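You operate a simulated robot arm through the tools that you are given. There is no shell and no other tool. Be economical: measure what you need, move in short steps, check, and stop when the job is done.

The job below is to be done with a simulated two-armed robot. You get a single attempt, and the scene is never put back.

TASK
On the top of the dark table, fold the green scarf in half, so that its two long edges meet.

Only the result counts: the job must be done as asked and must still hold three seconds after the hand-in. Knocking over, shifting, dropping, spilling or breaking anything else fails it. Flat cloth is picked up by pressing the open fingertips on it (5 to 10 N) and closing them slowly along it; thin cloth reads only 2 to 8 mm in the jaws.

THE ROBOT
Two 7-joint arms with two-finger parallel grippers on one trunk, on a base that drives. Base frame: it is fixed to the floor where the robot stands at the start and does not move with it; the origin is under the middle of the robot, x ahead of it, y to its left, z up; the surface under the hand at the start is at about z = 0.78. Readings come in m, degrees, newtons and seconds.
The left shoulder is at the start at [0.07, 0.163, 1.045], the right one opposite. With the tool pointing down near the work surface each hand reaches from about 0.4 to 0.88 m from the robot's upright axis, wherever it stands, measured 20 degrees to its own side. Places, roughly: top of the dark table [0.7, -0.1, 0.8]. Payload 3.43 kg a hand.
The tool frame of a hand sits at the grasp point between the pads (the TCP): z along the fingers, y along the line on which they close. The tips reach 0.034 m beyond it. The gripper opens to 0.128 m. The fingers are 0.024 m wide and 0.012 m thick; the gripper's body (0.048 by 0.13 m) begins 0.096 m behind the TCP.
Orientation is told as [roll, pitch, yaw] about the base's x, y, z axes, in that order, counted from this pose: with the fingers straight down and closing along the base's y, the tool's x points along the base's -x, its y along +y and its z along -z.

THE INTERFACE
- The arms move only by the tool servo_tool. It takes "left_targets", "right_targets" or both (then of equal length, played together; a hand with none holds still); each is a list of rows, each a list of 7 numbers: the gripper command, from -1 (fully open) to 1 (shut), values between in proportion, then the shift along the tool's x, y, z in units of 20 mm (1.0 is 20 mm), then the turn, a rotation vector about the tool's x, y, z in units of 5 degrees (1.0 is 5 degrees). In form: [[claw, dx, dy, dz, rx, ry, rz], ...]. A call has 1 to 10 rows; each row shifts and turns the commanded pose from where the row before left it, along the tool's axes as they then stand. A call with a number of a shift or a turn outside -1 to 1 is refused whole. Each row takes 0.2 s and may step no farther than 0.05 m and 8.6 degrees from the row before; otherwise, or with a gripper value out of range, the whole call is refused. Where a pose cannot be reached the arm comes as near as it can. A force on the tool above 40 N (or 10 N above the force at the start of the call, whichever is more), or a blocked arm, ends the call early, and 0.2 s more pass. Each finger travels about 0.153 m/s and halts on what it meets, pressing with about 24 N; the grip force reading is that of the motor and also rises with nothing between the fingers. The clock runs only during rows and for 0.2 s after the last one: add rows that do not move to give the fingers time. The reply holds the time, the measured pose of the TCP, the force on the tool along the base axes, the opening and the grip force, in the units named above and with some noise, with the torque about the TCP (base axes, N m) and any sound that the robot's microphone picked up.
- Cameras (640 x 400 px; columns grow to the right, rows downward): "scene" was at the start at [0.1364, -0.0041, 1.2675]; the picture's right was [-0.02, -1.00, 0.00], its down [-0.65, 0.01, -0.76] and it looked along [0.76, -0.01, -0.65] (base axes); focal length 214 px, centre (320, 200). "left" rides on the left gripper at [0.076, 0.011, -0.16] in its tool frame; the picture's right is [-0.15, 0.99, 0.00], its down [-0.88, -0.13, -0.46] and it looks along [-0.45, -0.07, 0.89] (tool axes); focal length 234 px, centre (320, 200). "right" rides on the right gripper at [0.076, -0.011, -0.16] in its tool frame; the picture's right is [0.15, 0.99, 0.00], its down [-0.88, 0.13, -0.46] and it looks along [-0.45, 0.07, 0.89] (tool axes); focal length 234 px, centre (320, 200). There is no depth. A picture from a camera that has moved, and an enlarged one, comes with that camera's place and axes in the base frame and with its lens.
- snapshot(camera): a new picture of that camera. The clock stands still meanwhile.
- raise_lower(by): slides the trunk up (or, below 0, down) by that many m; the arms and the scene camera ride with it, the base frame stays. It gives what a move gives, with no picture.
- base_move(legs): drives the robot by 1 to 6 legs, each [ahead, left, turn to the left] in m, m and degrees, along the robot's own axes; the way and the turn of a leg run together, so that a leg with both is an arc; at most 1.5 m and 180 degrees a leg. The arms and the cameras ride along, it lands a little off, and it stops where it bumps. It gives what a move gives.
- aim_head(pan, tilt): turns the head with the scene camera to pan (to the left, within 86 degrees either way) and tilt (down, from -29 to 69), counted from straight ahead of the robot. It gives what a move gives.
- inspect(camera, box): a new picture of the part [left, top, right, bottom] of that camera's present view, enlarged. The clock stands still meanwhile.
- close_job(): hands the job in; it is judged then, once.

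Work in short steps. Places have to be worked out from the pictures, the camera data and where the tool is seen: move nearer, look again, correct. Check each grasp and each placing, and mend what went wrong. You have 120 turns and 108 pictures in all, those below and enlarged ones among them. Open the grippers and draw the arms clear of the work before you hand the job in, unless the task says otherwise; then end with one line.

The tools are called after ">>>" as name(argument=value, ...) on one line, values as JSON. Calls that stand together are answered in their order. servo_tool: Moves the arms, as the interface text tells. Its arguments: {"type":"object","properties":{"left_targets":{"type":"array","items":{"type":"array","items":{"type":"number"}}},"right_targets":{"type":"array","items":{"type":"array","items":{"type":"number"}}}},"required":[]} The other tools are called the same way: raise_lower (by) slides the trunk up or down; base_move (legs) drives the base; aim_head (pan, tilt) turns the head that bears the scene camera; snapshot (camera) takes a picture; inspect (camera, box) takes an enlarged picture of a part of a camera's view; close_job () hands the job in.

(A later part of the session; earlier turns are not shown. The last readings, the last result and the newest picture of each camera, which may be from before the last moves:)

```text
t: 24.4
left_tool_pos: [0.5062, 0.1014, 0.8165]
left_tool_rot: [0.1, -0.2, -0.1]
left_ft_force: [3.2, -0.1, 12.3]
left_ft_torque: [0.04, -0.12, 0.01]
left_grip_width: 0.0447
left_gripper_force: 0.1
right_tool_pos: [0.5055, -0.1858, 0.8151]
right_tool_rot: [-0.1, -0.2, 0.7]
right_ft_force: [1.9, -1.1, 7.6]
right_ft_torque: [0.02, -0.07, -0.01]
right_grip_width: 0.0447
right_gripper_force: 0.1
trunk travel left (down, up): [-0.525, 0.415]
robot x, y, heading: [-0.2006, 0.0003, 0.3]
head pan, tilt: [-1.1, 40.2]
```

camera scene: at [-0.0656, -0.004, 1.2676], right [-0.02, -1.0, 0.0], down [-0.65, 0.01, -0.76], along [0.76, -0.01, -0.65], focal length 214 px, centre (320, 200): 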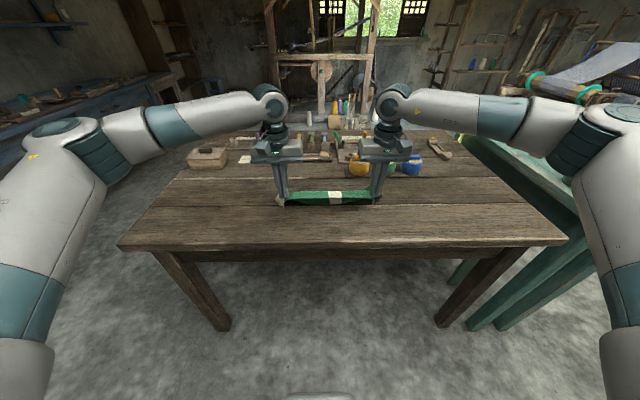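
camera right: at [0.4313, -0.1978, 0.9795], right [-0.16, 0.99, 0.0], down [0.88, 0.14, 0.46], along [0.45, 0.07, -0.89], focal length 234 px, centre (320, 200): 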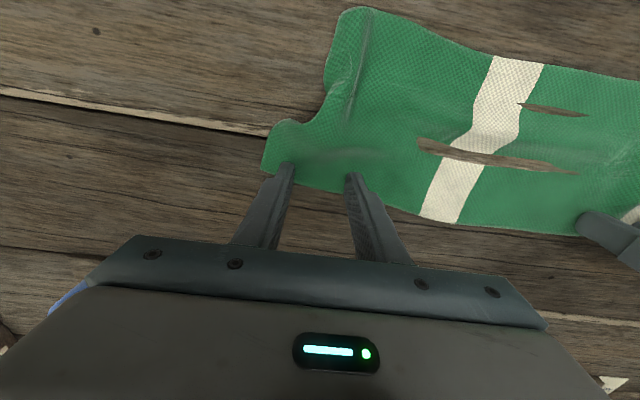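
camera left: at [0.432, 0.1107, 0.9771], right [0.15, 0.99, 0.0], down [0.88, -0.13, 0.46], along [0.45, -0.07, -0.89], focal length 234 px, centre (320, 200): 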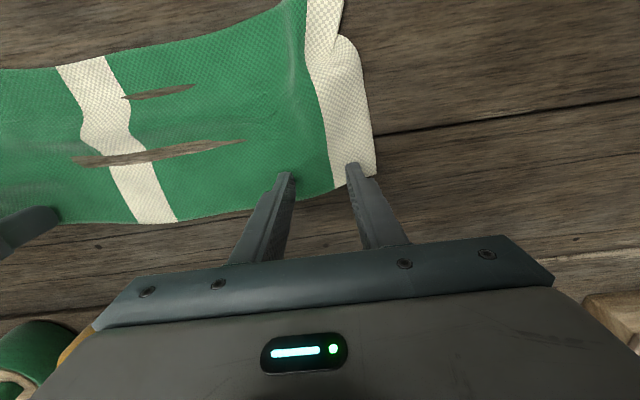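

Left 12 N (trim up a little), right 7.6 N. I close slowly, drifting each hand inward a few mm to limit stretching.

>>> servo_tool(left_targets=[[0.3, 0, 0, -0.02, 0, 0, 0], [0.38, 0, -0.05, 0, 0, 0, 0], [0.46, 0, -0.05, 0, 0, 0, 0], [0.54, 0, -0.05, 0, 0, 0, 0], [0.62, 0, -0.05, 0, 0, 0, 0], [0.7, 0, -0.05, 0, 0, 0, 0], [0.78, 0, -0.05, 0, 0, 0, 0], [0.86, 0, -0.05, 0, 0, 0, 0], [0.94, 0, -0.05, 0, 0, 0, 0], [1, 0, 0, 0, 0, 0, 0]], right_targets=[[0.3, 0, 0, 0, 0, 0, 0], [0.38, 0, 0.05, 0, 0, 0, 0], [0.46, 0, 0.05, 0, 0, 0, 0], [0.54, 0, 0.05, 0, 0, 0, 0], [0.62, 0, 0.05, 0, 0, 0, 0], [0.7, 0, 0.05, 0, 0, 0, 0], [0.78, 0, 0.05, 0, 0, 0, 0], [0.86, 0, 0.05, 0, 0, 0, 0], [0.94, 0, 0.05, 0, 0, 0, 0], [1, 0, 0, 0, 0, 0, 0]])

>>> snapshot(camera="left")

>>> snapshot(camera="right")

```text
t: 26.6
left_tool_pos: [0.5056, 0.0922, 0.8152]
left_tool_rot: [0.0, -0.2, -0.2]
left_ft_force: [0.8, -8.6, 2.3]
left_ft_torque: [-0.25, 0.0, -0.08]
left_grip_width: 0.0027
left_gripper_force: 24.4
right_tool_pos: [0.5047, -0.1767, 0.8151]
right_tool_rot: [0.0, -0.2, 0.8]
right_ft_force: [0.1, 9.5, 14.5]
right_ft_torque: [0.29, 0.09, 0.06]
right_grip_width: 0.0025
right_gripper_force: 24.3
trunk travel left (down, up): [-0.525, 0.415]
robot x, y, heading: [-0.1998, 0.0003, 0.2]
head pan, tilt: [-1.1, 40.2]
```

```text
73 pictures are left
camera left: at [0.4298, 0.1031, 0.9742], right [0.15, 0.99, 0.0], down [0.88, -0.13, 0.46], along [0.45, -0.07, -0.89], focal length 234 px, centre (320, 200)
```

left: 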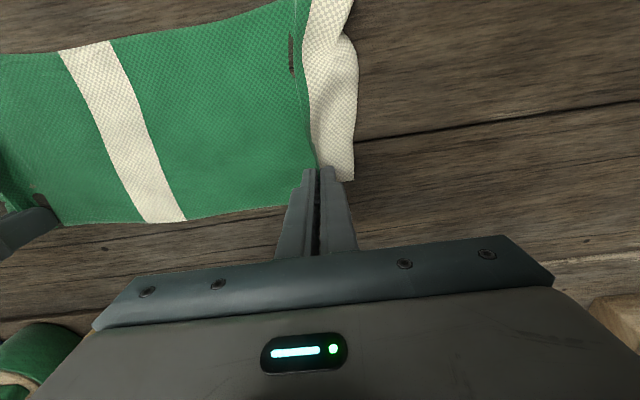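

```text
72 pictures are left
camera right: at [0.4306, -0.1889, 0.9755], right [-0.16, 0.99, 0.0], down [0.88, 0.14, 0.46], along [0.45, 0.07, -0.89], focal length 234 px, centre (320, 200)
```

right: 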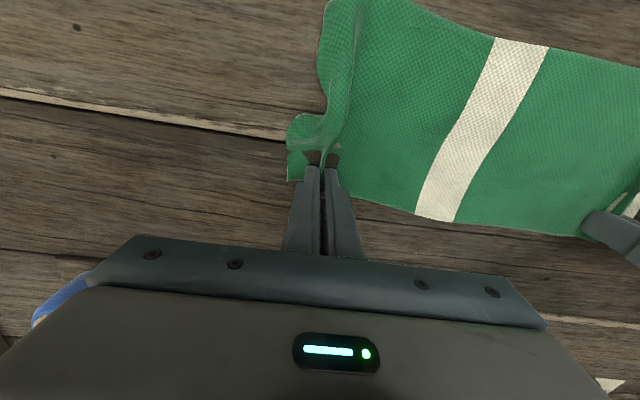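

Both corners are held (~2.6 mm). I lift and start the arc toward the robot, tilting the fingertips progressively away from the robot so the cloth turns over.

>>> servo_tool(left_targets=[[1, 0, -0.1, -0.55, 0, 0, 0], [1, 0, 0, -0.6, 0, 0, 0], [1, 0.367, 0, -0.483, 0, -1, 0], [1, 0.323, 0, -0.513, 0, -1, 0], [1, 0.277, 0, -0.54, 0, -1, 0], [1, 0.496, 0, -0.275, 0, -1, 0], [1, 0.47, 0, -0.317, 0, -1, 0], [1, 0.44, 0, -0.357, 0, -1, 0], [1, 0.408, 0, -0.394, 0, -1, 0], [1, 0, 0, 0, 0, 0, 0]], right_targets=[[1, 0, 0.1, -0.55, 0, 0, 0], [1, 0, 0, -0.6, 0, 0, 0], [1, 0.367, 0, -0.483, 0, -1, 0], [1, 0.323, 0, -0.513, 0, -1, 0], [1, 0.277, 0, -0.54, 0, -1, 0], [1, 0.496, 0, -0.275, 0, -1, 0], [1, 0.47, 0, -0.317, 0, -1, 0], [1, 0.44, 0, -0.357, 0, -1, 0], [1, 0.408, 0, -0.394, 0, -1, 0], [1, 0, 0, 0, 0, 0, 0]])

>>> inspect(camera="scene", box=[240, 150, 420, 260])

>>> snapshot(camera="left")

```text
t: 28.8
left_tool_pos: [0.4411, 0.0912, 0.8768]
left_tool_rot: [0.2, -35.2, -0.2]
left_ft_force: [0.4, -2.3, 0.1]
left_ft_torque: [-0.03, 0.0, -0.08]
left_grip_width: 0.0024
left_gripper_force: 24.2
right_tool_pos: [0.44, -0.1759, 0.8763]
right_tool_rot: [-0.1, -35.1, 0.8]
right_ft_force: [-0.1, 2.0, 0.4]
right_ft_torque: [0.01, 0.01, 0.04]
right_grip_width: 0.0026
right_gripper_force: 24.2
trunk travel left (down, up): [-0.525, 0.415]
robot x, y, heading: [-0.2023, -0.0006, -0.0]
head pan, tilt: [-1.1, 40.2]
```

```text
3.56 times, centred on (330, 205) of scene
camera zoom: at [-0.0647, -0.004, 1.2674], right [-0.02, -1.0, 0.0], down [-0.65, 0.01, -0.76], along [0.76, -0.01, -0.65], focal length 763 px, centre (284, 182)
```

zoom: 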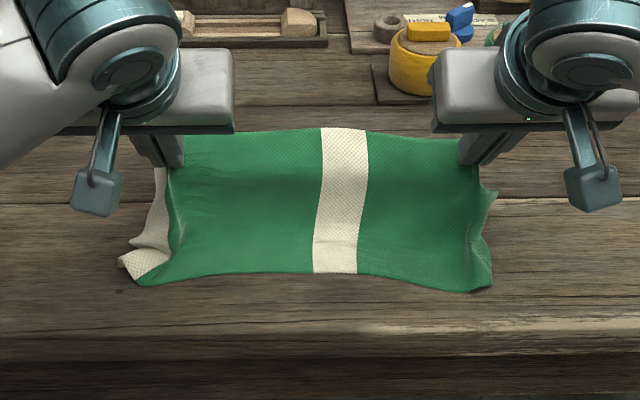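

```text
70 pictures are left
camera left: at [0.2883, 0.1009, 0.9627], right [0.12, 0.99, 0.09], down [0.46, -0.13, 0.88], along [0.88, -0.07, -0.47], focal length 234 px, centre (320, 200)
```

left: 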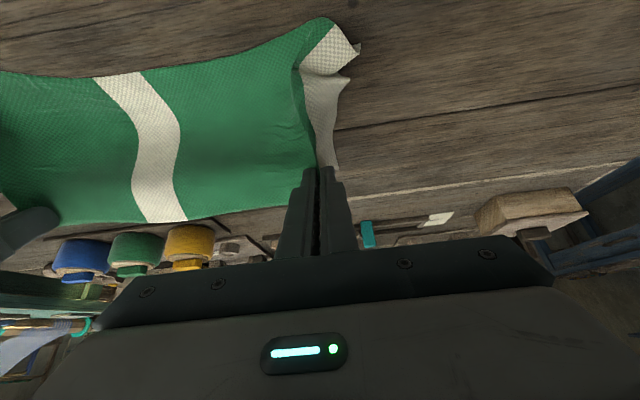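

The fold is turning over well; the near edge lies at x≈0.37–0.386. I drive the base back 0.06 m to carry the held edge toward the near edge with the arms kept in comfortable reach.

>>> base_move(legs=[[-0.06, 0, 0]])

>>> inspect(camera="scene", box=[240, 130, 420, 240])

```text
t: 29.7
left_tool_pos: [0.3817, 0.0904, 0.878]
left_tool_rot: [0.1, -35.3, -0.2]
left_ft_force: [-0.1, -2.5, 0.9]
left_ft_torque: [0.0, 0.0, -0.04]
left_grip_width: 0.0027
left_gripper_force: 23.9
right_tool_pos: [0.3798, -0.1763, 0.8791]
right_tool_rot: [-0.1, -35.2, 0.9]
right_ft_force: [-0.3, 1.2, 0.2]
right_ft_torque: [0.03, 0.01, 0.05]
right_grip_width: 0.0024
right_gripper_force: 24.1
trunk travel left (down, up): [-0.525, 0.415]
robot x, y, heading: [-0.2596, -0.0037, 0.2]
head pan, tilt: [-1.1, 40.2]
```

```text
3.56 times, centred on (330, 185) of scene
camera zoom: at [-0.1262, -0.0041, 1.2677], right [-0.02, -1.0, 0.0], down [-0.64, 0.01, -0.76], along [0.76, -0.01, -0.65], focal length 763 px, centre (284, 253)
```

zoom: 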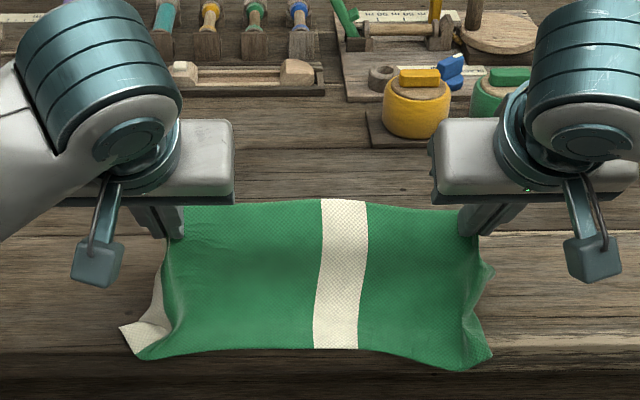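

The cloth was pushed along with the hands instead of hinging, since it leaves the jaws toward the robot. I'll lift it clear with the trunk so it hangs, then tilt the fingers to horizontal so the cloth leaves straight down.

>>> raise_lower(by=0.13)

>>> servo_tool(left_targets=[[1, 0, 0, 0, 0, -1, 0], [1, 0, 0, 0, 0, -1, 0], [1, 0, 0, 0, 0, -1, 0], [1, 0, 0, 0, 0, -1, 0], [1, 0, 0, 0, 0, -1, 0], [1, 0, 0, 0, 0, -1, 0], [1, 0, 0, 0, 0, 0, 0]], right_targets=[[1, 0, 0, 0, 0, -1, 0], [1, 0, 0, 0, 0, -1, 0], [1, 0, 0, 0, 0, -1, 0], [1, 0, 0, 0, 0, -1, 0], [1, 0, 0, 0, 0, -1, 0], [1, 0, 0, 0, 0, -1, 0], [1, 0, 0, 0, 0, 0, 0]])

>>> snapshot(camera="scene")

>>> snapshot(camera="left")

```text
t: 31.3
left_tool_pos: [0.3813, 0.0903, 1.0064]
left_tool_rot: [0.2, -35.1, -0.2]
left_ft_force: [1.0, -2.4, 0.4]
left_ft_torque: [-0.02, 0.0, -0.06]
left_grip_width: 0.0026
left_gripper_force: 23.9
right_tool_pos: [0.3806, -0.1765, 1.0065]
right_tool_rot: [-0.1, -35.2, 0.8]
right_ft_force: [0.5, 2.0, 1.1]
right_ft_torque: [0.03, 0.03, 0.03]
right_grip_width: 0.0026
right_gripper_force: 23.9
trunk travel left (down, up): [-0.655, 0.285]
robot x, y, heading: [-0.2587, -0.0001, 0.1]
head pan, tilt: [-1.1, 40.2]
```

```text
t: 32.9
left_tool_pos: [0.3826, 0.0889, 1.007]
left_tool_rot: [0.3, -65.2, -0.3]
left_ft_force: [0.1, -0.3, 0.2]
left_ft_torque: [0.01, 0.05, 0.02]
left_grip_width: 0.0026
left_gripper_force: 23.9
right_tool_pos: [0.3801, -0.1672, 1.007]
right_tool_rot: [0.5, -64.1, 1.2]
right_ft_force: [-0.7, 0.2, 0.2]
right_ft_torque: [-0.01, -0.01, 0.02]
right_grip_width: 0.0027
right_gripper_force: 23.5
right hand out of reach, approached as far as the arm can: row 6
trunk travel left (down, up): [-0.655, 0.285]
robot x, y, heading: [-0.2612, -0.0024, 0.0]
head pan, tilt: [-1.1, 40.2]
```

```text
68 pictures are left
camera scene: at [-0.1243, -0.005, 1.3974], right [-0.02, -1.0, 0.0], down [-0.65, 0.01, -0.76], along [0.76, -0.01, -0.65], focal length 214 px, centre (320, 200)
```

scene: 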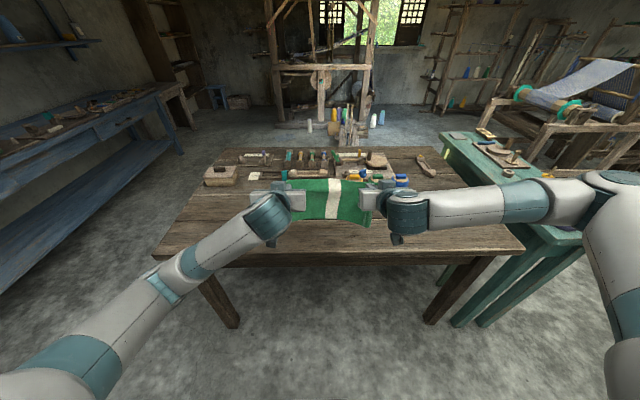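

```text
67 pictures are left
camera left: at [0.2054, 0.1005, 1.0044], right [0.06, 0.99, 0.13], down [-0.04, -0.13, 0.99], along [1.0, -0.07, 0.03], focal length 234 px, centre (320, 200)
```

left: 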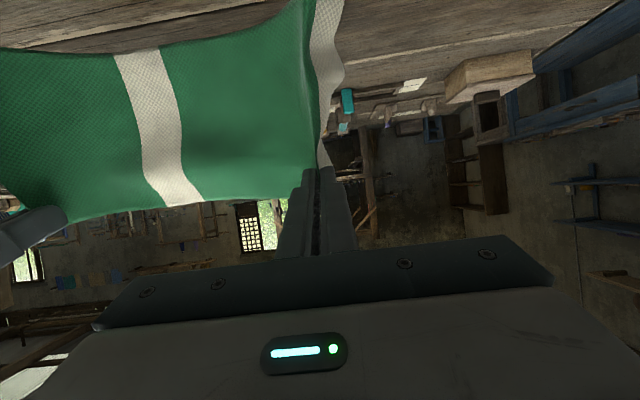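

The cloth hangs freely. With vertical fingers it leaves the jaws toward the robot, so the natural fold has its crease on the robot's side: lay the bottom edge down away from the robot, then bring the held edge forward over it. I untilt both hands first.

>>> servo_tool(left_targets=[[1, 0, 0, 0, 0, 1, 0], [1, 0, 0, 0, 0, 1, 0], [1, 0, 0, 0, 0, 1, 0], [1, 0, 0, 0, 0, 1, 0], [1, 0, 0, 0, 0, 1, 0], [1, 0, 0, 0, 0, 1, 0], [1, 0, 0, 0, 0, 1, 0], [1, 0, 0, 0, 0, 1, 0], [1, 0, 0, 0, 0, 1, 0], [1, 0, 0, 0, 0, 1, 0]], right_targets=[[1, 0, 0, 0, 0, 1, 0], [1, 0, 0, 0, 0, 1, 0], [1, 0, 0, 0, 0, 1, 0], [1, 0, 0, 0, 0, 1, 0], [1, 0, 0, 0, 0, 1, 0], [1, 0, 0, 0, 0, 1, 0], [1, 0, 0, 0, 0, 1, 0], [1, 0, 0, 0, 0, 1, 0], [1, 0, 0, 0, 0, 1, 0], [1, 0, 0, 0, 0, 1, 0]])

>>> servo_tool(left_targets=[[1, 0, 0, 0, 0, 1, 0], [1, 0, 0, 0, 0, 1, 0], [1, 0, 0, 0, 0, 1, 0], [1, -0.8, 0, 0, 0, 0, 0], [1, -0.8, 0, 0, 0, 0, 0], [1, -0.8, 0, 0, 0, 0, 0], [1, -0.8, 0, 0, 0, 0, 0], [1, -0.8, 0, 0, 0, 0, 0], [1, -0.8, 0, 0, 0, 0, 0], [1, 0, 0, 0, 0, 0, 0]], right_targets=[[1, 0, 0, 0, 0, 1, 0], [1, 0, 0, 0, 0, 1, 0], [1, 0, 0, 0, 0, 0.8, 0], [1, -0.8, -0.1, 0, 0, 0, 0], [1, -0.8, -0.1, 0, 0, 0, 0], [1, -0.8, -0.1, 0, 0, 0, 0], [1, -0.8, -0.1, 0, 0, 0, 0], [1, -0.8, 0, 0, 0, 0, 0], [1, -0.8, 0, 0, 0, 0, 0], [1, 0, 0, 0, 0, 0, 0]])

>>> snapshot(camera="scene")

>>> snapshot(camera="left")

```text
t: 35.1
left_tool_pos: [0.3842, 0.0905, 1.0074]
left_tool_rot: [0.1, -15.0, -0.2]
left_ft_force: [-0.3, -2.6, -1.4]
left_ft_torque: [-0.04, 0.0, -0.04]
left_grip_width: 0.0026
left_gripper_force: 24.0
right_tool_pos: [0.3815, -0.1771, 1.006]
right_tool_rot: [-0.1, -14.9, 0.8]
right_ft_force: [0.1, 2.3, -0.6]
right_ft_torque: [0.04, 0.01, 0.02]
right_grip_width: 0.0024
right_gripper_force: 24.0
trunk travel left (down, up): [-0.655, 0.285]
robot x, y, heading: [-0.2602, 0.0013, 0.1]
head pan, tilt: [-1.1, 40.2]
```

```text
t: 37.3
left_tool_pos: [0.4783, 0.0891, 1.0055]
left_tool_rot: [0.0, -0.1, -0.2]
left_ft_force: [-0.2, -13.9, 0.4]
left_ft_torque: [-0.5, -0.03, -0.06]
left_grip_width: 0.0027
left_gripper_force: 24.1
right_tool_pos: [0.4773, -0.1837, 1.0095]
right_tool_rot: [-0.2, -1.0, 0.9]
right_ft_force: [0.3, 13.3, -0.4]
right_ft_torque: [0.46, 0.0, 0.07]
right_grip_width: 0.0025
right_gripper_force: 24.1
trunk travel left (down, up): [-0.655, 0.285]
robot x, y, heading: [-0.2637, -0.0017, 0.3]
head pan, tilt: [-1.1, 40.2]
```

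```text
66 pictures are left
camera scene: at [-0.1249, -0.0041, 1.3975], right [-0.02, -1.0, 0.0], down [-0.65, 0.01, -0.76], along [0.76, -0.01, -0.65], focal length 214 px, centre (320, 200)
```

scene: 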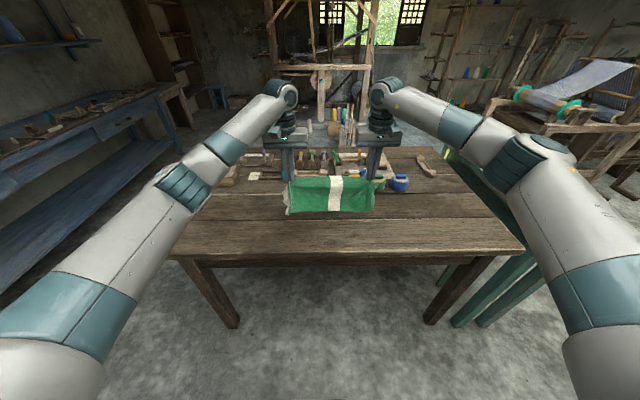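

```text
65 pictures are left
camera left: at [0.402, 0.0996, 1.1642], right [0.15, 0.99, 0.0], down [0.88, -0.13, 0.46], along [0.45, -0.07, -0.89], focal length 234 px, centre (320, 200)
```

left: 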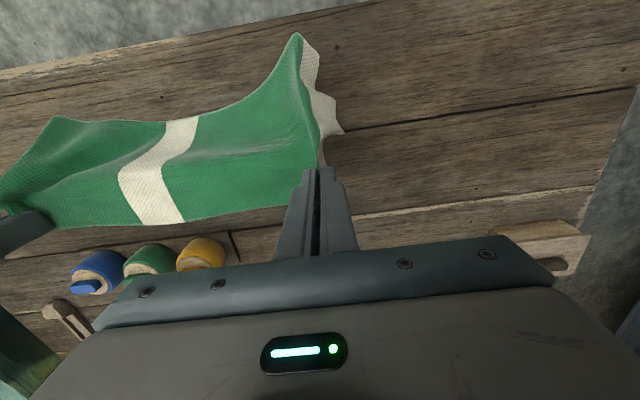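

The cloth still trails toward the robot, maybe just swinging after the move. I relieve the stretch (right hand 6 mm inward) and wait, then look again.

>>> servo_tool(left_targets=[[1, 0, 0, 0, 0, 0, 0], [1, 0, 0, 0, 0, 0, 0], [1, 0, 0, 0, 0, 0, 0], [1, 0, 0, 0, 0, 0, 0], [1, 0, 0, 0, 0, 0, 0], [1, 0, 0, 0, 0, 0, 0]], right_targets=[[1, 0, 0.2, 0, 0, 0.2, 0], [1, 0, 0.15, 0, 0, 0, 0], [1, 0, 0, 0, 0, 0, 0], [1, 0, 0, 0, 0, 0, 0], [1, 0, 0, 0, 0, 0, 0], [1, 0, 0, 0, 0, 0, 0]])

>>> snapshot(camera="left")

>>> inspect(camera="scene", box=[250, 120, 430, 230])

```text
t: 38.7
left_tool_pos: [0.4787, 0.0899, 1.0055]
left_tool_rot: [0.2, -0.1, -0.1]
left_ft_force: [0.0, -2.0, -0.5]
left_ft_torque: [-0.11, 0.02, -0.05]
left_grip_width: 0.0026
left_gripper_force: 23.3
right_tool_pos: [0.4783, -0.1775, 1.0072]
right_tool_rot: [-0.1, -0.1, 0.7]
right_ft_force: [0.1, 2.5, -0.6]
right_ft_torque: [0.06, 0.01, 0.01]
right_grip_width: 0.0024
right_gripper_force: 24.0
trunk travel left (down, up): [-0.655, 0.285]
robot x, y, heading: [-0.2626, -0.0005, -0.0]
head pan, tilt: [-1.1, 40.2]
```

```text
64 pictures are left
camera left: at [0.4025, 0.1001, 1.1636], right [0.15, 0.99, 0.0], down [0.88, -0.13, 0.46], along [0.45, -0.07, -0.89], focal length 234 px, centre (320, 200)
```

left: 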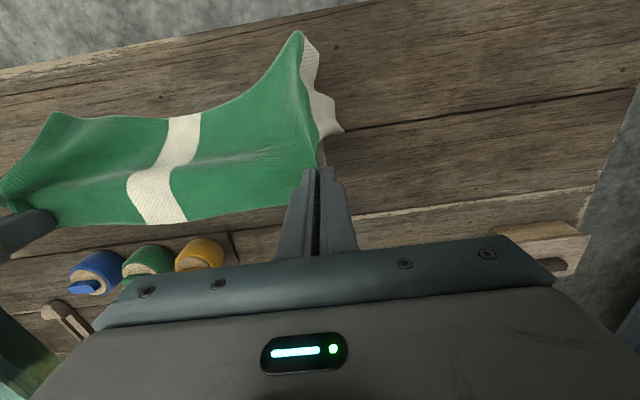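

```text
3.56 times, centred on (340, 175) of scene
camera zoom: at [-0.1243, -0.0041, 1.3975], right [-0.02, -1.0, 0.0], down [-0.65, 0.01, -0.76], along [0.76, -0.01, -0.65], focal length 763 px, centre (249, 289)
```

zoom: 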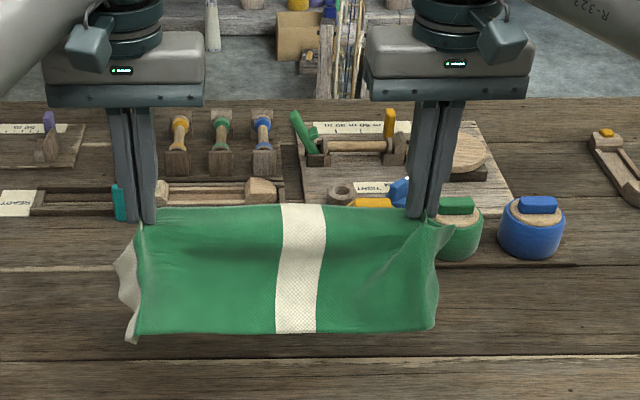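

The cloth droops but is moderately stiff. Tilting the fingertips forward ~55° should make it hang straight down; then I lower it so its bottom edge lands under the held edge with the bulge (crease) toward the robot.

>>> servo_tool(left_targets=[[1, 0.1, 0, 0, 0, -1, 0], [1, 0.1, 0, 0, 0, -1, 0], [1, 0.1, 0, 0, 0, -1, 0], [1, 0, 0, 0, 0, -1, 0], [1, 0, 0, 0, 0, -1, 0], [1, 0, 0, 0, 0, -1, 0], [1, 0, 0, 0, 0, -1, 0], [1, 0, 0, 0, 0, -1, 0], [1, 0, 0, 0, 0, -1, 0], [1, 0, 0, 0, 0, -1, 0]], right_targets=[[1, 0.1, 0, 0, 0, -1, 0], [1, 0.1, 0, 0, 0, -1, 0], [1, 0.1, 0, 0, 0, -1, 0], [1, 0, 0, 0, 0, -1, 0], [1, 0, 0, 0, 0, -1, 0], [1, 0, 0, 0, 0, -1, 0], [1, 0, 0, 0, 0, -1, 0], [1, 0, 0, 0, 0, -1, 0], [1, 0, 0, 0, 0, -1, 0], [1, 0, 0, 0, 0, -1, 0]])

>>> servo_tool(left_targets=[[1, 0, 0, 0, 0, -1, 0], [1, 0, 0, 0, 0, -1, 0], [1, 0, 0, 0, 0, 0, 0], [1, 0, 0, 0, 0, 0, 0], [1, 0, 0, 0, 0, 0, 0]], right_targets=[[1, 0, 0, 0, 0, -1, 0], [1, 0, 0, 0, 0, -1, 0], [1, 0, 0, 0, 0, 0, 0], [1, 0, 0, 0, 0, 0, 0], [1, 0, 0, 0, 0, 0, 0]])

>>> snapshot(camera="left")

>>> inspect(camera="scene", box=[250, 120, 430, 230])

```text
t: 40.9
left_tool_pos: [0.4716, 0.0888, 1.0067]
left_tool_rot: [0.1, -50.2, -0.2]
left_ft_force: [-0.6, -1.4, -0.1]
left_ft_torque: [-0.02, 0.02, -0.01]
left_grip_width: 0.0027
left_gripper_force: 23.8
right_tool_pos: [0.4712, -0.1756, 1.0083]
right_tool_rot: [-0.1, -50.2, 0.9]
right_ft_force: [0.6, 0.3, -0.5]
right_ft_torque: [-0.03, 0.01, 0.06]
right_grip_width: 0.0025
right_gripper_force: 24.0
trunk travel left (down, up): [-0.655, 0.285]
robot x, y, heading: [-0.2636, 0.0002, 0.0]
head pan, tilt: [-1.1, 40.2]
```

```text
t: 42.1
left_tool_pos: [0.472, 0.09, 1.0068]
left_tool_rot: [0.1, -60.2, -0.2]
left_ft_force: [0.2, -1.2, 0.7]
left_ft_torque: [-0.04, 0.03, -0.06]
left_grip_width: 0.0026
left_gripper_force: 24.1
right_tool_pos: [0.4707, -0.1761, 1.0081]
right_tool_rot: [-0.2, -60.0, 0.8]
right_ft_force: [-0.7, 1.5, -0.9]
right_ft_torque: [-0.04, 0.0, 0.03]
right_grip_width: 0.0021
right_gripper_force: 24.6
trunk travel left (down, up): [-0.655, 0.285]
robot x, y, heading: [-0.2559, -0.001, 0.3]
head pan, tilt: [-1.1, 40.2]
```

```text
62 pictures are left
camera left: at [0.2959, 0.1005, 1.0191], right [0.08, 0.99, 0.13], down [0.04, -0.13, 0.99], along [1.0, -0.07, -0.05], focal length 234 px, centre (320, 200)
```

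left: 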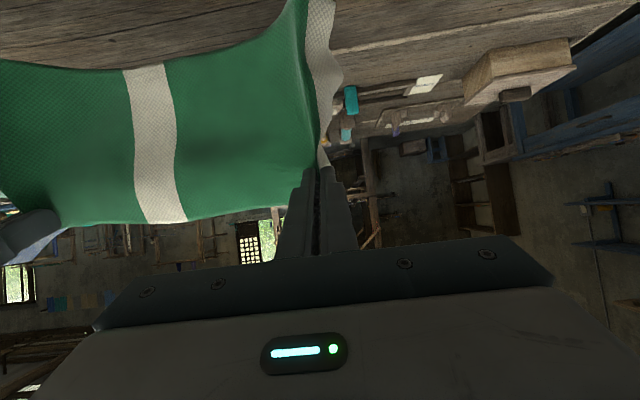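

```text
3.56 times, centred on (340, 175) of scene
camera zoom: at [-0.1244, -0.0041, 1.3975], right [-0.02, -1.0, 0.0], down [-0.65, 0.01, -0.76], along [0.76, -0.01, -0.65], focal length 763 px, centre (249, 289)
```

zoom: 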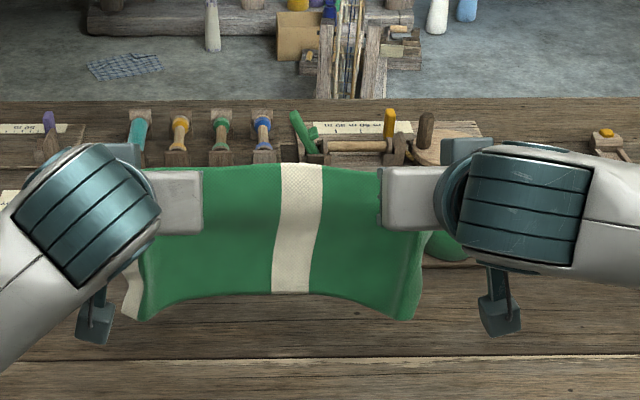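

The middle hangs vertically, but the corners still lean toward the robot. I try tilting 20° more.

>>> servo_tool(left_targets=[[1, 0, 0, 0, 0, -1, 0], [1, 0, 0, 0, 0, -1, 0], [1, 0, 0, 0, 0, -1, 0], [1, 0, 0, 0, 0, -1, 0], [1, 0, 0, 0, 0, 0, 0], [1, 0, 0, 0, 0, 0, 0], [1, 0, 0, 0, 0, 0, 0]], right_targets=[[1, 0, 0, 0, 0, -1, 0], [1, 0, 0, 0, 0, -1, 0], [1, 0, 0, 0, 0, -1, 0], [1, 0, 0, 0, 0, -1, 0], [1, 0, 0, 0, 0, 0, 0], [1, 0, 0, 0, 0, 0, 0], [1, 0, 0, 0, 0, 0, 0]])

>>> snapshot(camera="left")

>>> inspect(camera="scene", box=[250, 120, 430, 230])

```text
t: 43.7
left_tool_pos: [0.4719, 0.0901, 1.0064]
left_tool_rot: [0.4, -80.1, -0.4]
left_ft_force: [-0.1, 0.3, -0.9]
left_ft_torque: [0.01, 0.02, -0.01]
left_grip_width: 0.0028
left_gripper_force: 23.9
right_tool_pos: [0.472, -0.1746, 1.0149]
right_tool_rot: [-0.3, -66.5, 2.0]
right_ft_force: [0.2, 1.0, -0.3]
right_ft_torque: [-0.02, -0.01, 0.03]
right_grip_width: 0.0025
right_gripper_force: 24.1
right hand out of reach, approached as far as the arm can: row 2, 3, 4
trunk travel left (down, up): [-0.655, 0.285]
robot x, y, heading: [-0.2617, -0.0001, 0.1]
head pan, tilt: [-1.1, 40.2]
```

```text
60 pictures are left
camera left: at [0.3021, 0.1005, 0.9581], right [0.03, 0.99, 0.15], down [-0.3, -0.13, 0.95], along [0.95, -0.07, 0.29], focal length 234 px, centre (320, 200)
```

left: 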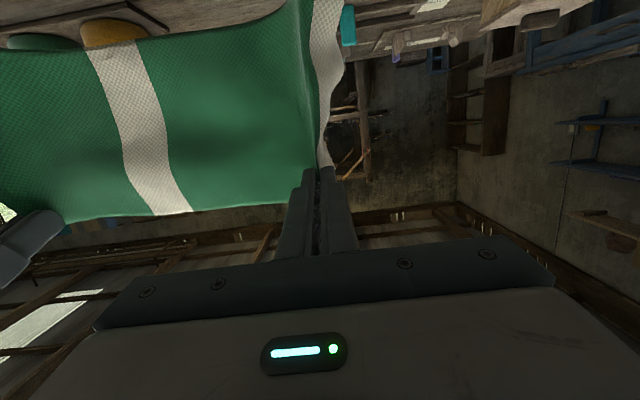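

```text
3.56 times, centred on (340, 175) of scene
camera zoom: at [-0.1245, -0.0041, 1.3975], right [-0.02, -1.0, 0.0], down [-0.65, 0.01, -0.76], along [0.76, -0.01, -0.65], focal length 763 px, centre (249, 289)
```

zoom: 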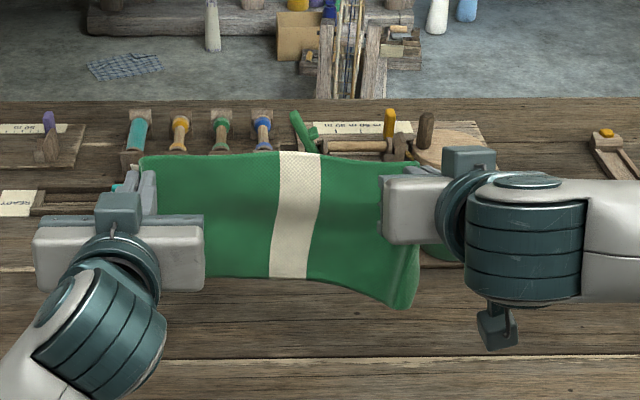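

Left follows to 80°, right stops at ~66°; good enough. I lower the trunk so that the bottom edge just reaches the table.

>>> raise_lower(by=-0.085)

>>> snapshot(camera="right")

>>> inspect(camera="scene", box=[250, 120, 430, 230])

```text
t: 44.9
left_tool_pos: [0.4708, 0.0901, 0.9213]
left_tool_rot: [0.4, -80.1, -0.4]
left_ft_force: [0.6, 0.2, -0.8]
left_ft_torque: [0.0, 0.01, 0.0]
left_grip_width: 0.0027
left_gripper_force: 23.8
right_tool_pos: [0.4727, -0.1748, 0.9304]
right_tool_rot: [-0.3, -66.7, 2.1]
right_ft_force: [-0.6, 0.1, -0.2]
right_ft_torque: [-0.01, -0.01, -0.02]
right_grip_width: 0.0027
right_gripper_force: 24.6
trunk travel left (down, up): [-0.57, 0.37]
robot x, y, heading: [-0.2638, -0.0018, 0.3]
head pan, tilt: [-1.1, 40.2]
```

```text
58 pictures are left
camera right: at [0.2981, -0.1908, 0.9244], right [-0.09, 0.99, -0.14], down [-0.07, 0.13, 0.99], along [0.99, 0.1, 0.06], focal length 234 px, centre (320, 200)
```

right: 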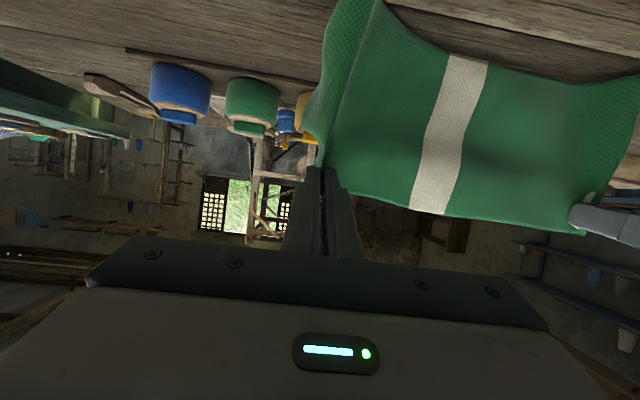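

```text
3.56 times, centred on (340, 175) of scene
camera zoom: at [-0.1249, -0.0041, 1.3126], right [-0.02, -1.0, 0.0], down [-0.65, 0.01, -0.76], along [0.76, -0.01, -0.65], focal length 763 px, centre (249, 289)
```

zoom: 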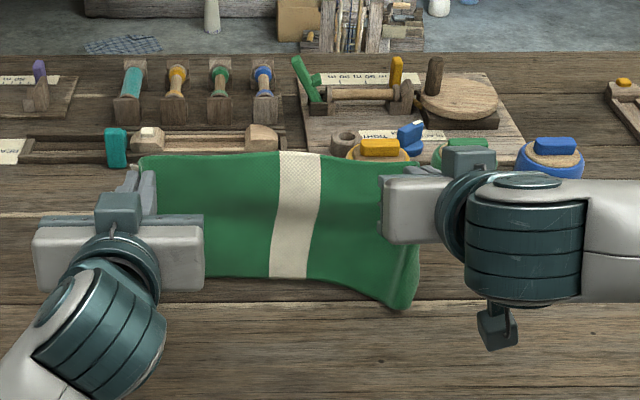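

The middle of the bottom edge touches near x≈0.51. I now draw the hands 50 mm toward the robot while lowering 35 mm, so the bottom edge stays ahead of the held edge.

>>> servo_tool(left_targets=[[1, 0.432, 0, -0.432, 0, 0, 0], [1, 0.432, 0, -0.432, 0, 0, 0], [1, 0.432, 0, -0.432, 0, 0, 0], [1, 0.432, 0, -0.432, 0, 0, 0], [1, 0.432, 0, -0.432, 0, 0, 0], [1, 0, 0, 0, 0, 0, 0]], right_targets=[[1, 0.52, 0, -0.32, 0, 0, 0], [1, 0.52, 0, -0.32, 0, 0, 0], [1, 0.52, 0, -0.32, 0, 0, 0], [1, 0.52, 0, -0.32, 0, 0, 0], [1, 0.52, 0, -0.32, 0, 0, 0], [1, 0, 0, 0, 0, 0, 0]])

>>> snapshot(camera="right")

>>> inspect(camera="scene", box=[250, 120, 430, 230])

```text
t: 46.3
left_tool_pos: [0.4237, 0.0905, 0.8863]
left_tool_rot: [0.4, -80.1, -0.7]
left_ft_force: [0.7, -0.1, -0.1]
left_ft_torque: [-0.01, -0.02, 0.01]
left_grip_width: 0.0028
left_gripper_force: 24.2
right_tool_pos: [0.4472, -0.1641, 0.9125]
right_tool_rot: [-0.4, -66.0, 2.1]
right_ft_force: [-0.1, -0.3, 0.4]
right_ft_torque: [-0.01, -0.04, -0.01]
right_grip_width: 0.0025
right_gripper_force: 23.9
right hand out of reach, approached as far as the arm can: row 1, 2, 4, 5
trunk travel left (down, up): [-0.57, 0.37]
robot x, y, heading: [-0.2622, 0.0001, 0.0]
head pan, tilt: [-1.1, 40.2]
```

```text
56 pictures are left
camera right: at [0.2725, -0.1783, 0.9092], right [-0.09, 0.99, -0.14], down [-0.06, 0.13, 0.99], along [0.99, 0.1, 0.05], focal length 234 px, centre (320, 200)
```

right: 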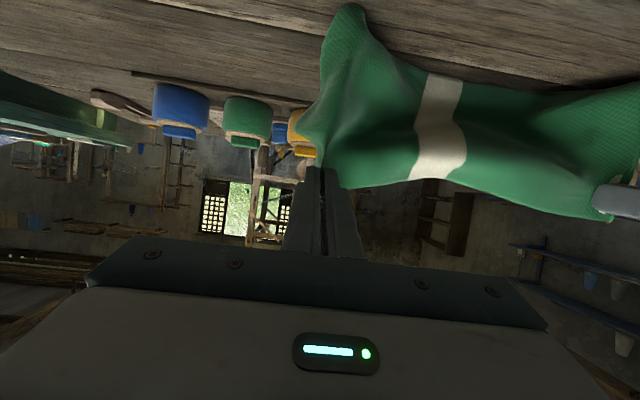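

```text
3.56 times, centred on (340, 175) of scene
camera zoom: at [-0.1244, -0.0043, 1.3125], right [-0.02, -1.0, 0.0], down [-0.65, 0.01, -0.76], along [0.76, -0.01, -0.65], focal length 763 px, centre (249, 289)
```

zoom: 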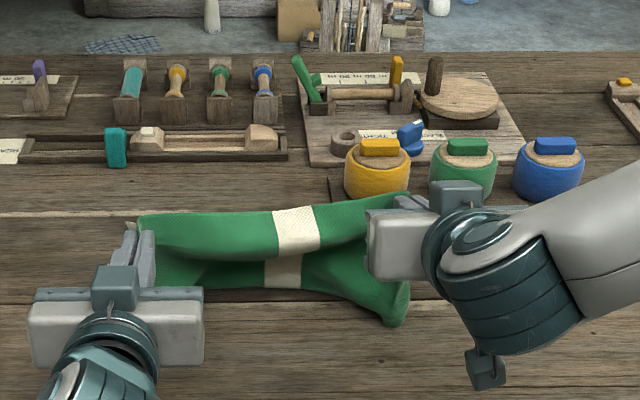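

The cloth bulges toward the robot with the lower half staying ahead, just as wanted. The right hand is at its tilt limit, so I ease both to 45° and bring them level, slightly lower.

>>> servo_tool(left_targets=[[1, 0, 0, 0.09, 0, 1, 0], [1, 0, 0, 0.09, 0, 1, 0], [1, 0, 0, 0.09, 0, 1, 0], [1, 0, 0, 0.09, 0, 1, 0], [1, 0, 0, 0.09, 0, 1, 0], [1, 0, 0, 0.09, 0, 1, 0], [1, 0, 0, 0.09, 0, 1, 0], [1, 0, 0, 0, 0, 0, 0]], right_targets=[[1, 0.239, -0.08, 0.063, 0, 0.6, 0], [1, 0.239, -0.08, 0.063, 0, 0.6, 0], [1, 0.239, -0.08, 0.063, 0, 0.6, 0], [1, 0.239, -0.08, 0.063, 0, 0.6, 0], [1, 0.239, -0.08, 0.063, 0, 0.6, 0], [1, 0.239, -0.08, 0.063, 0, 0.6, 0], [1, 0.239, -0.08, 0.063, 0, 0.6, 0], [1, 0, 0, 0, 0, 0, 0]])

>>> snapshot(camera="right")

>>> inspect(camera="scene", box=[250, 120, 430, 230])

```text
t: 48.1
left_tool_pos: [0.4321, 0.0906, 0.8809]
left_tool_rot: [0.1, -45.1, -0.2]
left_ft_force: [-0.7, -0.3, -0.6]
left_ft_torque: [0.03, 0.01, 0.0]
left_grip_width: 0.003
left_gripper_force: 23.6
right_tool_pos: [0.4358, -0.1752, 0.8807]
right_tool_rot: [0.0, -45.4, 2.0]
right_ft_force: [-0.2, 0.5, 0.1]
right_ft_torque: [-0.01, 0.0, -0.02]
right_grip_width: 0.0026
right_gripper_force: 23.7
trunk travel left (down, up): [-0.57, 0.37]
robot x, y, heading: [-0.2596, -0.0014, 0.3]
head pan, tilt: [-1.1, 40.2]
```

```text
54 pictures are left
camera right: at [0.2711, -0.1902, 0.9391], right [-0.14, 0.99, -0.11], down [0.29, 0.14, 0.95], along [0.95, 0.1, -0.3], focal length 234 px, centre (320, 200)
```

right: 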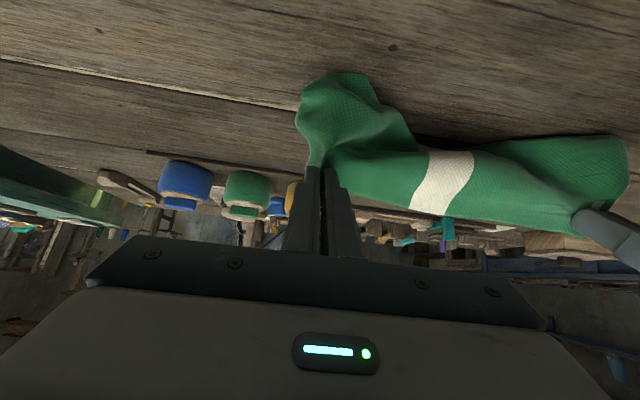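

```text
3.56 times, centred on (340, 175) of scene
camera zoom: at [-0.1247, -0.0039, 1.3125], right [-0.02, -1.0, 0.0], down [-0.65, 0.01, -0.76], along [0.76, -0.01, -0.65], focal length 763 px, centre (249, 289)
```

zoom: 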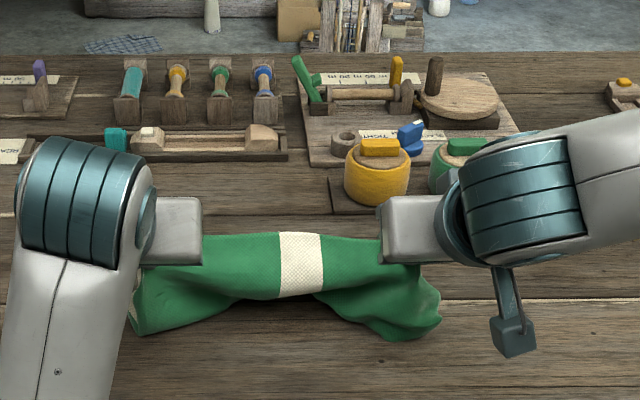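

The middle tucks under properly but both bottom corners point toward the robot. With them touching the table, I draw the hands 55 mm toward the robot so the corners are left ahead.

>>> servo_tool(left_targets=[[1, 0.445, 0, -0.332, 0, 0, 0], [1, 0.445, 0, -0.332, 0, 0, 0], [1, 0.445, 0, -0.332, 0, 0, 0], [1, 0.445, 0, -0.332, 0, 0, 0], [1, 0.445, 0, -0.332, 0, 0, 0], [1, 0, 0, 0, 0, 0, 0]], right_targets=[[1, 0.445, 0, -0.332, 0, 0, 0], [1, 0.445, 0, -0.332, 0, 0, 0], [1, 0.445, 0, -0.332, 0, 0, 0], [1, 0.445, 0, -0.332, 0, 0, 0], [1, 0.445, 0, -0.332, 0, 0, 0], [1, 0, 0, 0, 0, 0, 0]])

>>> snapshot(camera="left")

>>> inspect(camera="scene", box=[250, 140, 430, 250])

```text
t: 49.5
left_tool_pos: [0.3791, 0.09, 0.8723]
left_tool_rot: [0.2, -45.0, -0.2]
left_ft_force: [-0.5, -0.6, 0.1]
left_ft_torque: [0.01, -0.03, -0.04]
left_grip_width: 0.0022
left_gripper_force: 24.3
right_tool_pos: [0.3814, -0.177, 0.8724]
right_tool_rot: [-0.1, -45.6, 2.0]
right_ft_force: [0.3, 1.0, -0.8]
right_ft_torque: [-0.01, -0.02, 0.06]
right_grip_width: 0.0026
right_gripper_force: 24.2
trunk travel left (down, up): [-0.57, 0.37]
robot x, y, heading: [-0.2601, 0.0003, 0.0]
head pan, tilt: [-1.1, 40.2]
```

```text
52 pictures are left
camera left: at [0.213, 0.1009, 0.9307], right [0.11, 0.99, 0.1], down [0.3, -0.13, 0.94], along [0.95, -0.07, -0.31], focal length 234 px, centre (320, 200)
```

left: 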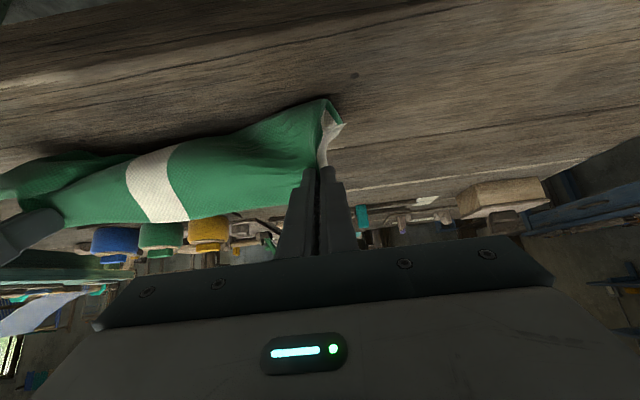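

```text
3.56 times, centred on (340, 195) of scene
camera zoom: at [-0.1243, -0.004, 1.3124], right [-0.02, -1.0, 0.0], down [-0.65, 0.01, -0.76], along [0.76, -0.01, -0.65], focal length 763 px, centre (249, 218)
```

zoom: 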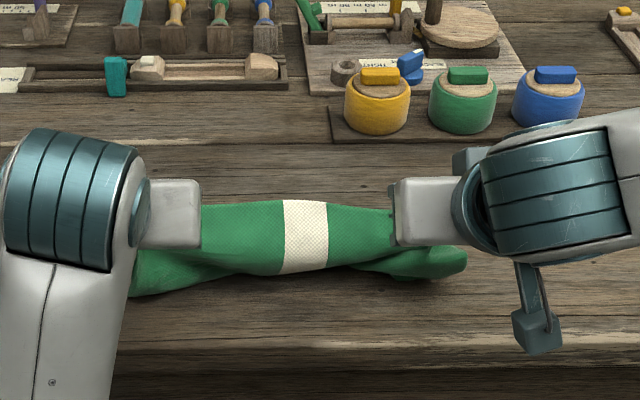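

Clear improvement: the bottom corners are now roughly under the hands. I continue 35 mm more toward the robot and 15 mm down.

>>> servo_tool(left_targets=[[1, 0.44, 0, -0.177, 0, 0, 0], [1, 0.44, 0, -0.177, 0, 0, 0], [1, 0.44, 0, -0.177, 0, 0, 0], [1, 0.44, 0, -0.177, 0, 0, 0], [1, 0, 0, 0, 0, 0, 0]], right_targets=[[1, 0.44, 0, -0.177, 0, 0, 0], [1, 0.44, 0, -0.177, 0, 0, 0], [1, 0.44, 0, -0.177, 0, 0, 0], [1, 0.44, 0, -0.177, 0, 0, 0], [1, 0, 0, 0, 0, 0, 0]])

>>> snapshot(camera="left")

>>> snapshot(camera="right")

>>> inspect(camera="scene", box=[250, 140, 430, 250])

```text
t: 50.7
left_tool_pos: [0.3419, 0.0904, 0.8586]
left_tool_rot: [0.2, -45.1, -0.3]
left_ft_force: [0.1, -2.6, -0.9]
left_ft_torque: [-0.02, 0.01, -0.09]
left_grip_width: 0.0025
left_gripper_force: 23.6
right_tool_pos: [0.3474, -0.1778, 0.8567]
right_tool_rot: [-0.2, -45.4, 2.0]
right_ft_force: [-0.3, 2.3, -0.3]
right_ft_torque: [0.02, -0.01, 0.0]
right_grip_width: 0.0028
right_gripper_force: 23.7
trunk travel left (down, up): [-0.57, 0.37]
robot x, y, heading: [-0.2585, -0.0021, -0.1]
head pan, tilt: [-1.1, 40.2]
```

```text
50 pictures are left
camera left: at [0.1769, 0.1005, 0.9168], right [0.11, 0.99, 0.1], down [0.3, -0.13, 0.94], along [0.95, -0.07, -0.31], focal length 234 px, centre (320, 200)
```

left: 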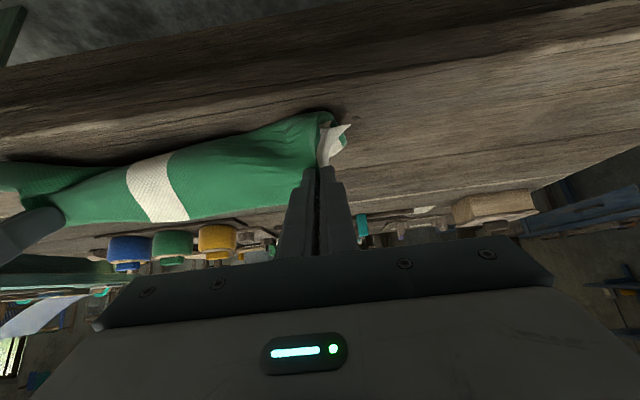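

```text
49 pictures are left
camera right: at [0.1822, -0.1932, 0.9157], right [-0.14, 0.99, -0.11], down [0.29, 0.14, 0.95], along [0.95, 0.1, -0.3], focal length 234 px, centre (320, 200)
```

right: 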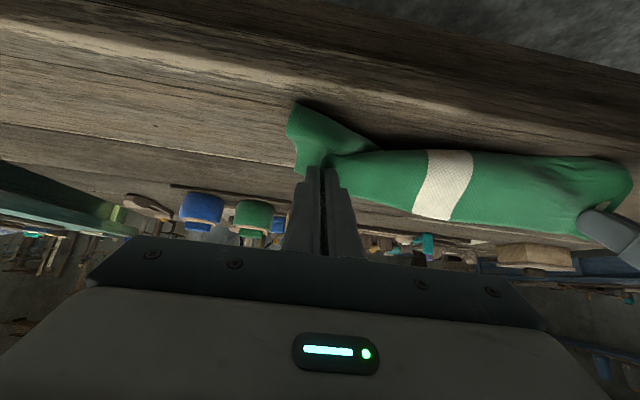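

```text
3.56 times, centred on (340, 195) of scene
camera zoom: at [-0.1244, -0.0041, 1.3125], right [-0.02, -1.0, 0.0], down [-0.65, 0.01, -0.76], along [0.76, -0.01, -0.65], focal length 763 px, centre (249, 218)
```

zoom: 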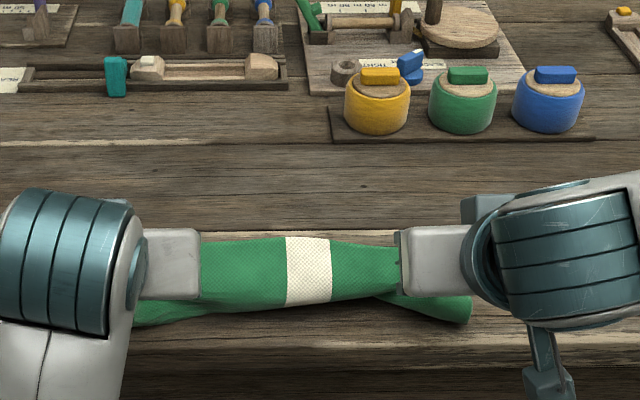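

The left corner is tucked; the right is nearly. I lower 25 mm with a slight drift toward the robot.

>>> servo_tool(left_targets=[[1, 0.413, 0, 0.177, 0, 0, 0], [1, 0.413, 0, 0.177, 0, 0, 0], [1, 0.413, 0, 0.177, 0, 0, 0], [1, 0, 0, 0, 0, 0, 0]], right_targets=[[1, 0.413, 0, 0.177, 0, 0, 0], [1, 0.413, 0, 0.177, 0, 0, 0], [1, 0.413, 0, 0.177, 0, 0, 0], [1, 0, 0, 0, 0, 0, 0]])

>>> snapshot(camera="right")

>>> inspect(camera="scene", box=[250, 160, 430, 270])

```text
t: 51.7
left_tool_pos: [0.334, 0.0902, 0.8328]
left_tool_rot: [0.1, -45.2, -0.3]
left_ft_force: [0.6, -2.6, 0.2]
left_ft_torque: [-0.05, -0.02, -0.09]
left_grip_width: 0.0023
left_gripper_force: 24.4
right_tool_pos: [0.3369, -0.1786, 0.8304]
right_tool_rot: [-0.1, -45.6, 2.0]
right_ft_force: [0.2, 2.8, -0.7]
right_ft_torque: [0.03, 0.0, 0.13]
right_grip_width: 0.0025
right_gripper_force: 24.1
trunk travel left (down, up): [-0.57, 0.37]
robot x, y, heading: [-0.263, -0.0003, -0.1]
head pan, tilt: [-1.1, 40.2]
```

```text
47 pictures are left
camera right: at [0.1728, -0.1937, 0.8894], right [-0.14, 0.99, -0.11], down [0.29, 0.14, 0.95], along [0.95, 0.1, -0.3], focal length 234 px, centre (320, 200)
```

right: 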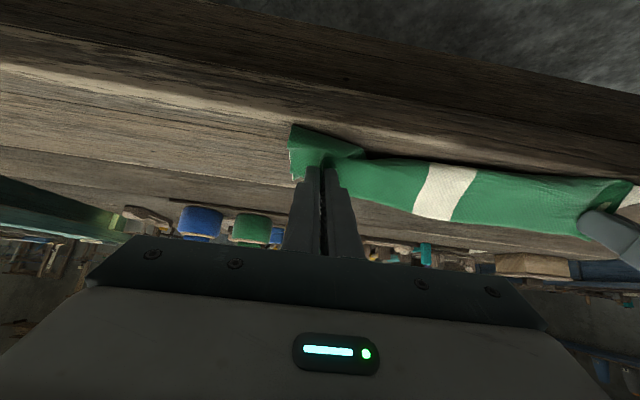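

```text
3.56 times, centred on (340, 215) of scene
camera zoom: at [-0.1246, -0.0041, 1.3125], right [-0.02, -1.0, 0.0], down [-0.65, 0.01, -0.76], along [0.76, -0.01, -0.65], focal length 763 px, centre (249, 147)
```

zoom: 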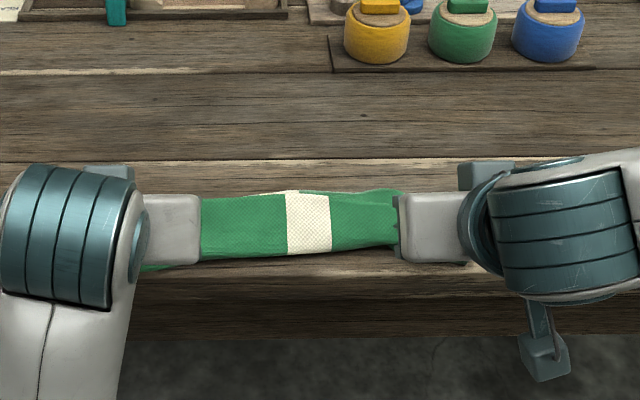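

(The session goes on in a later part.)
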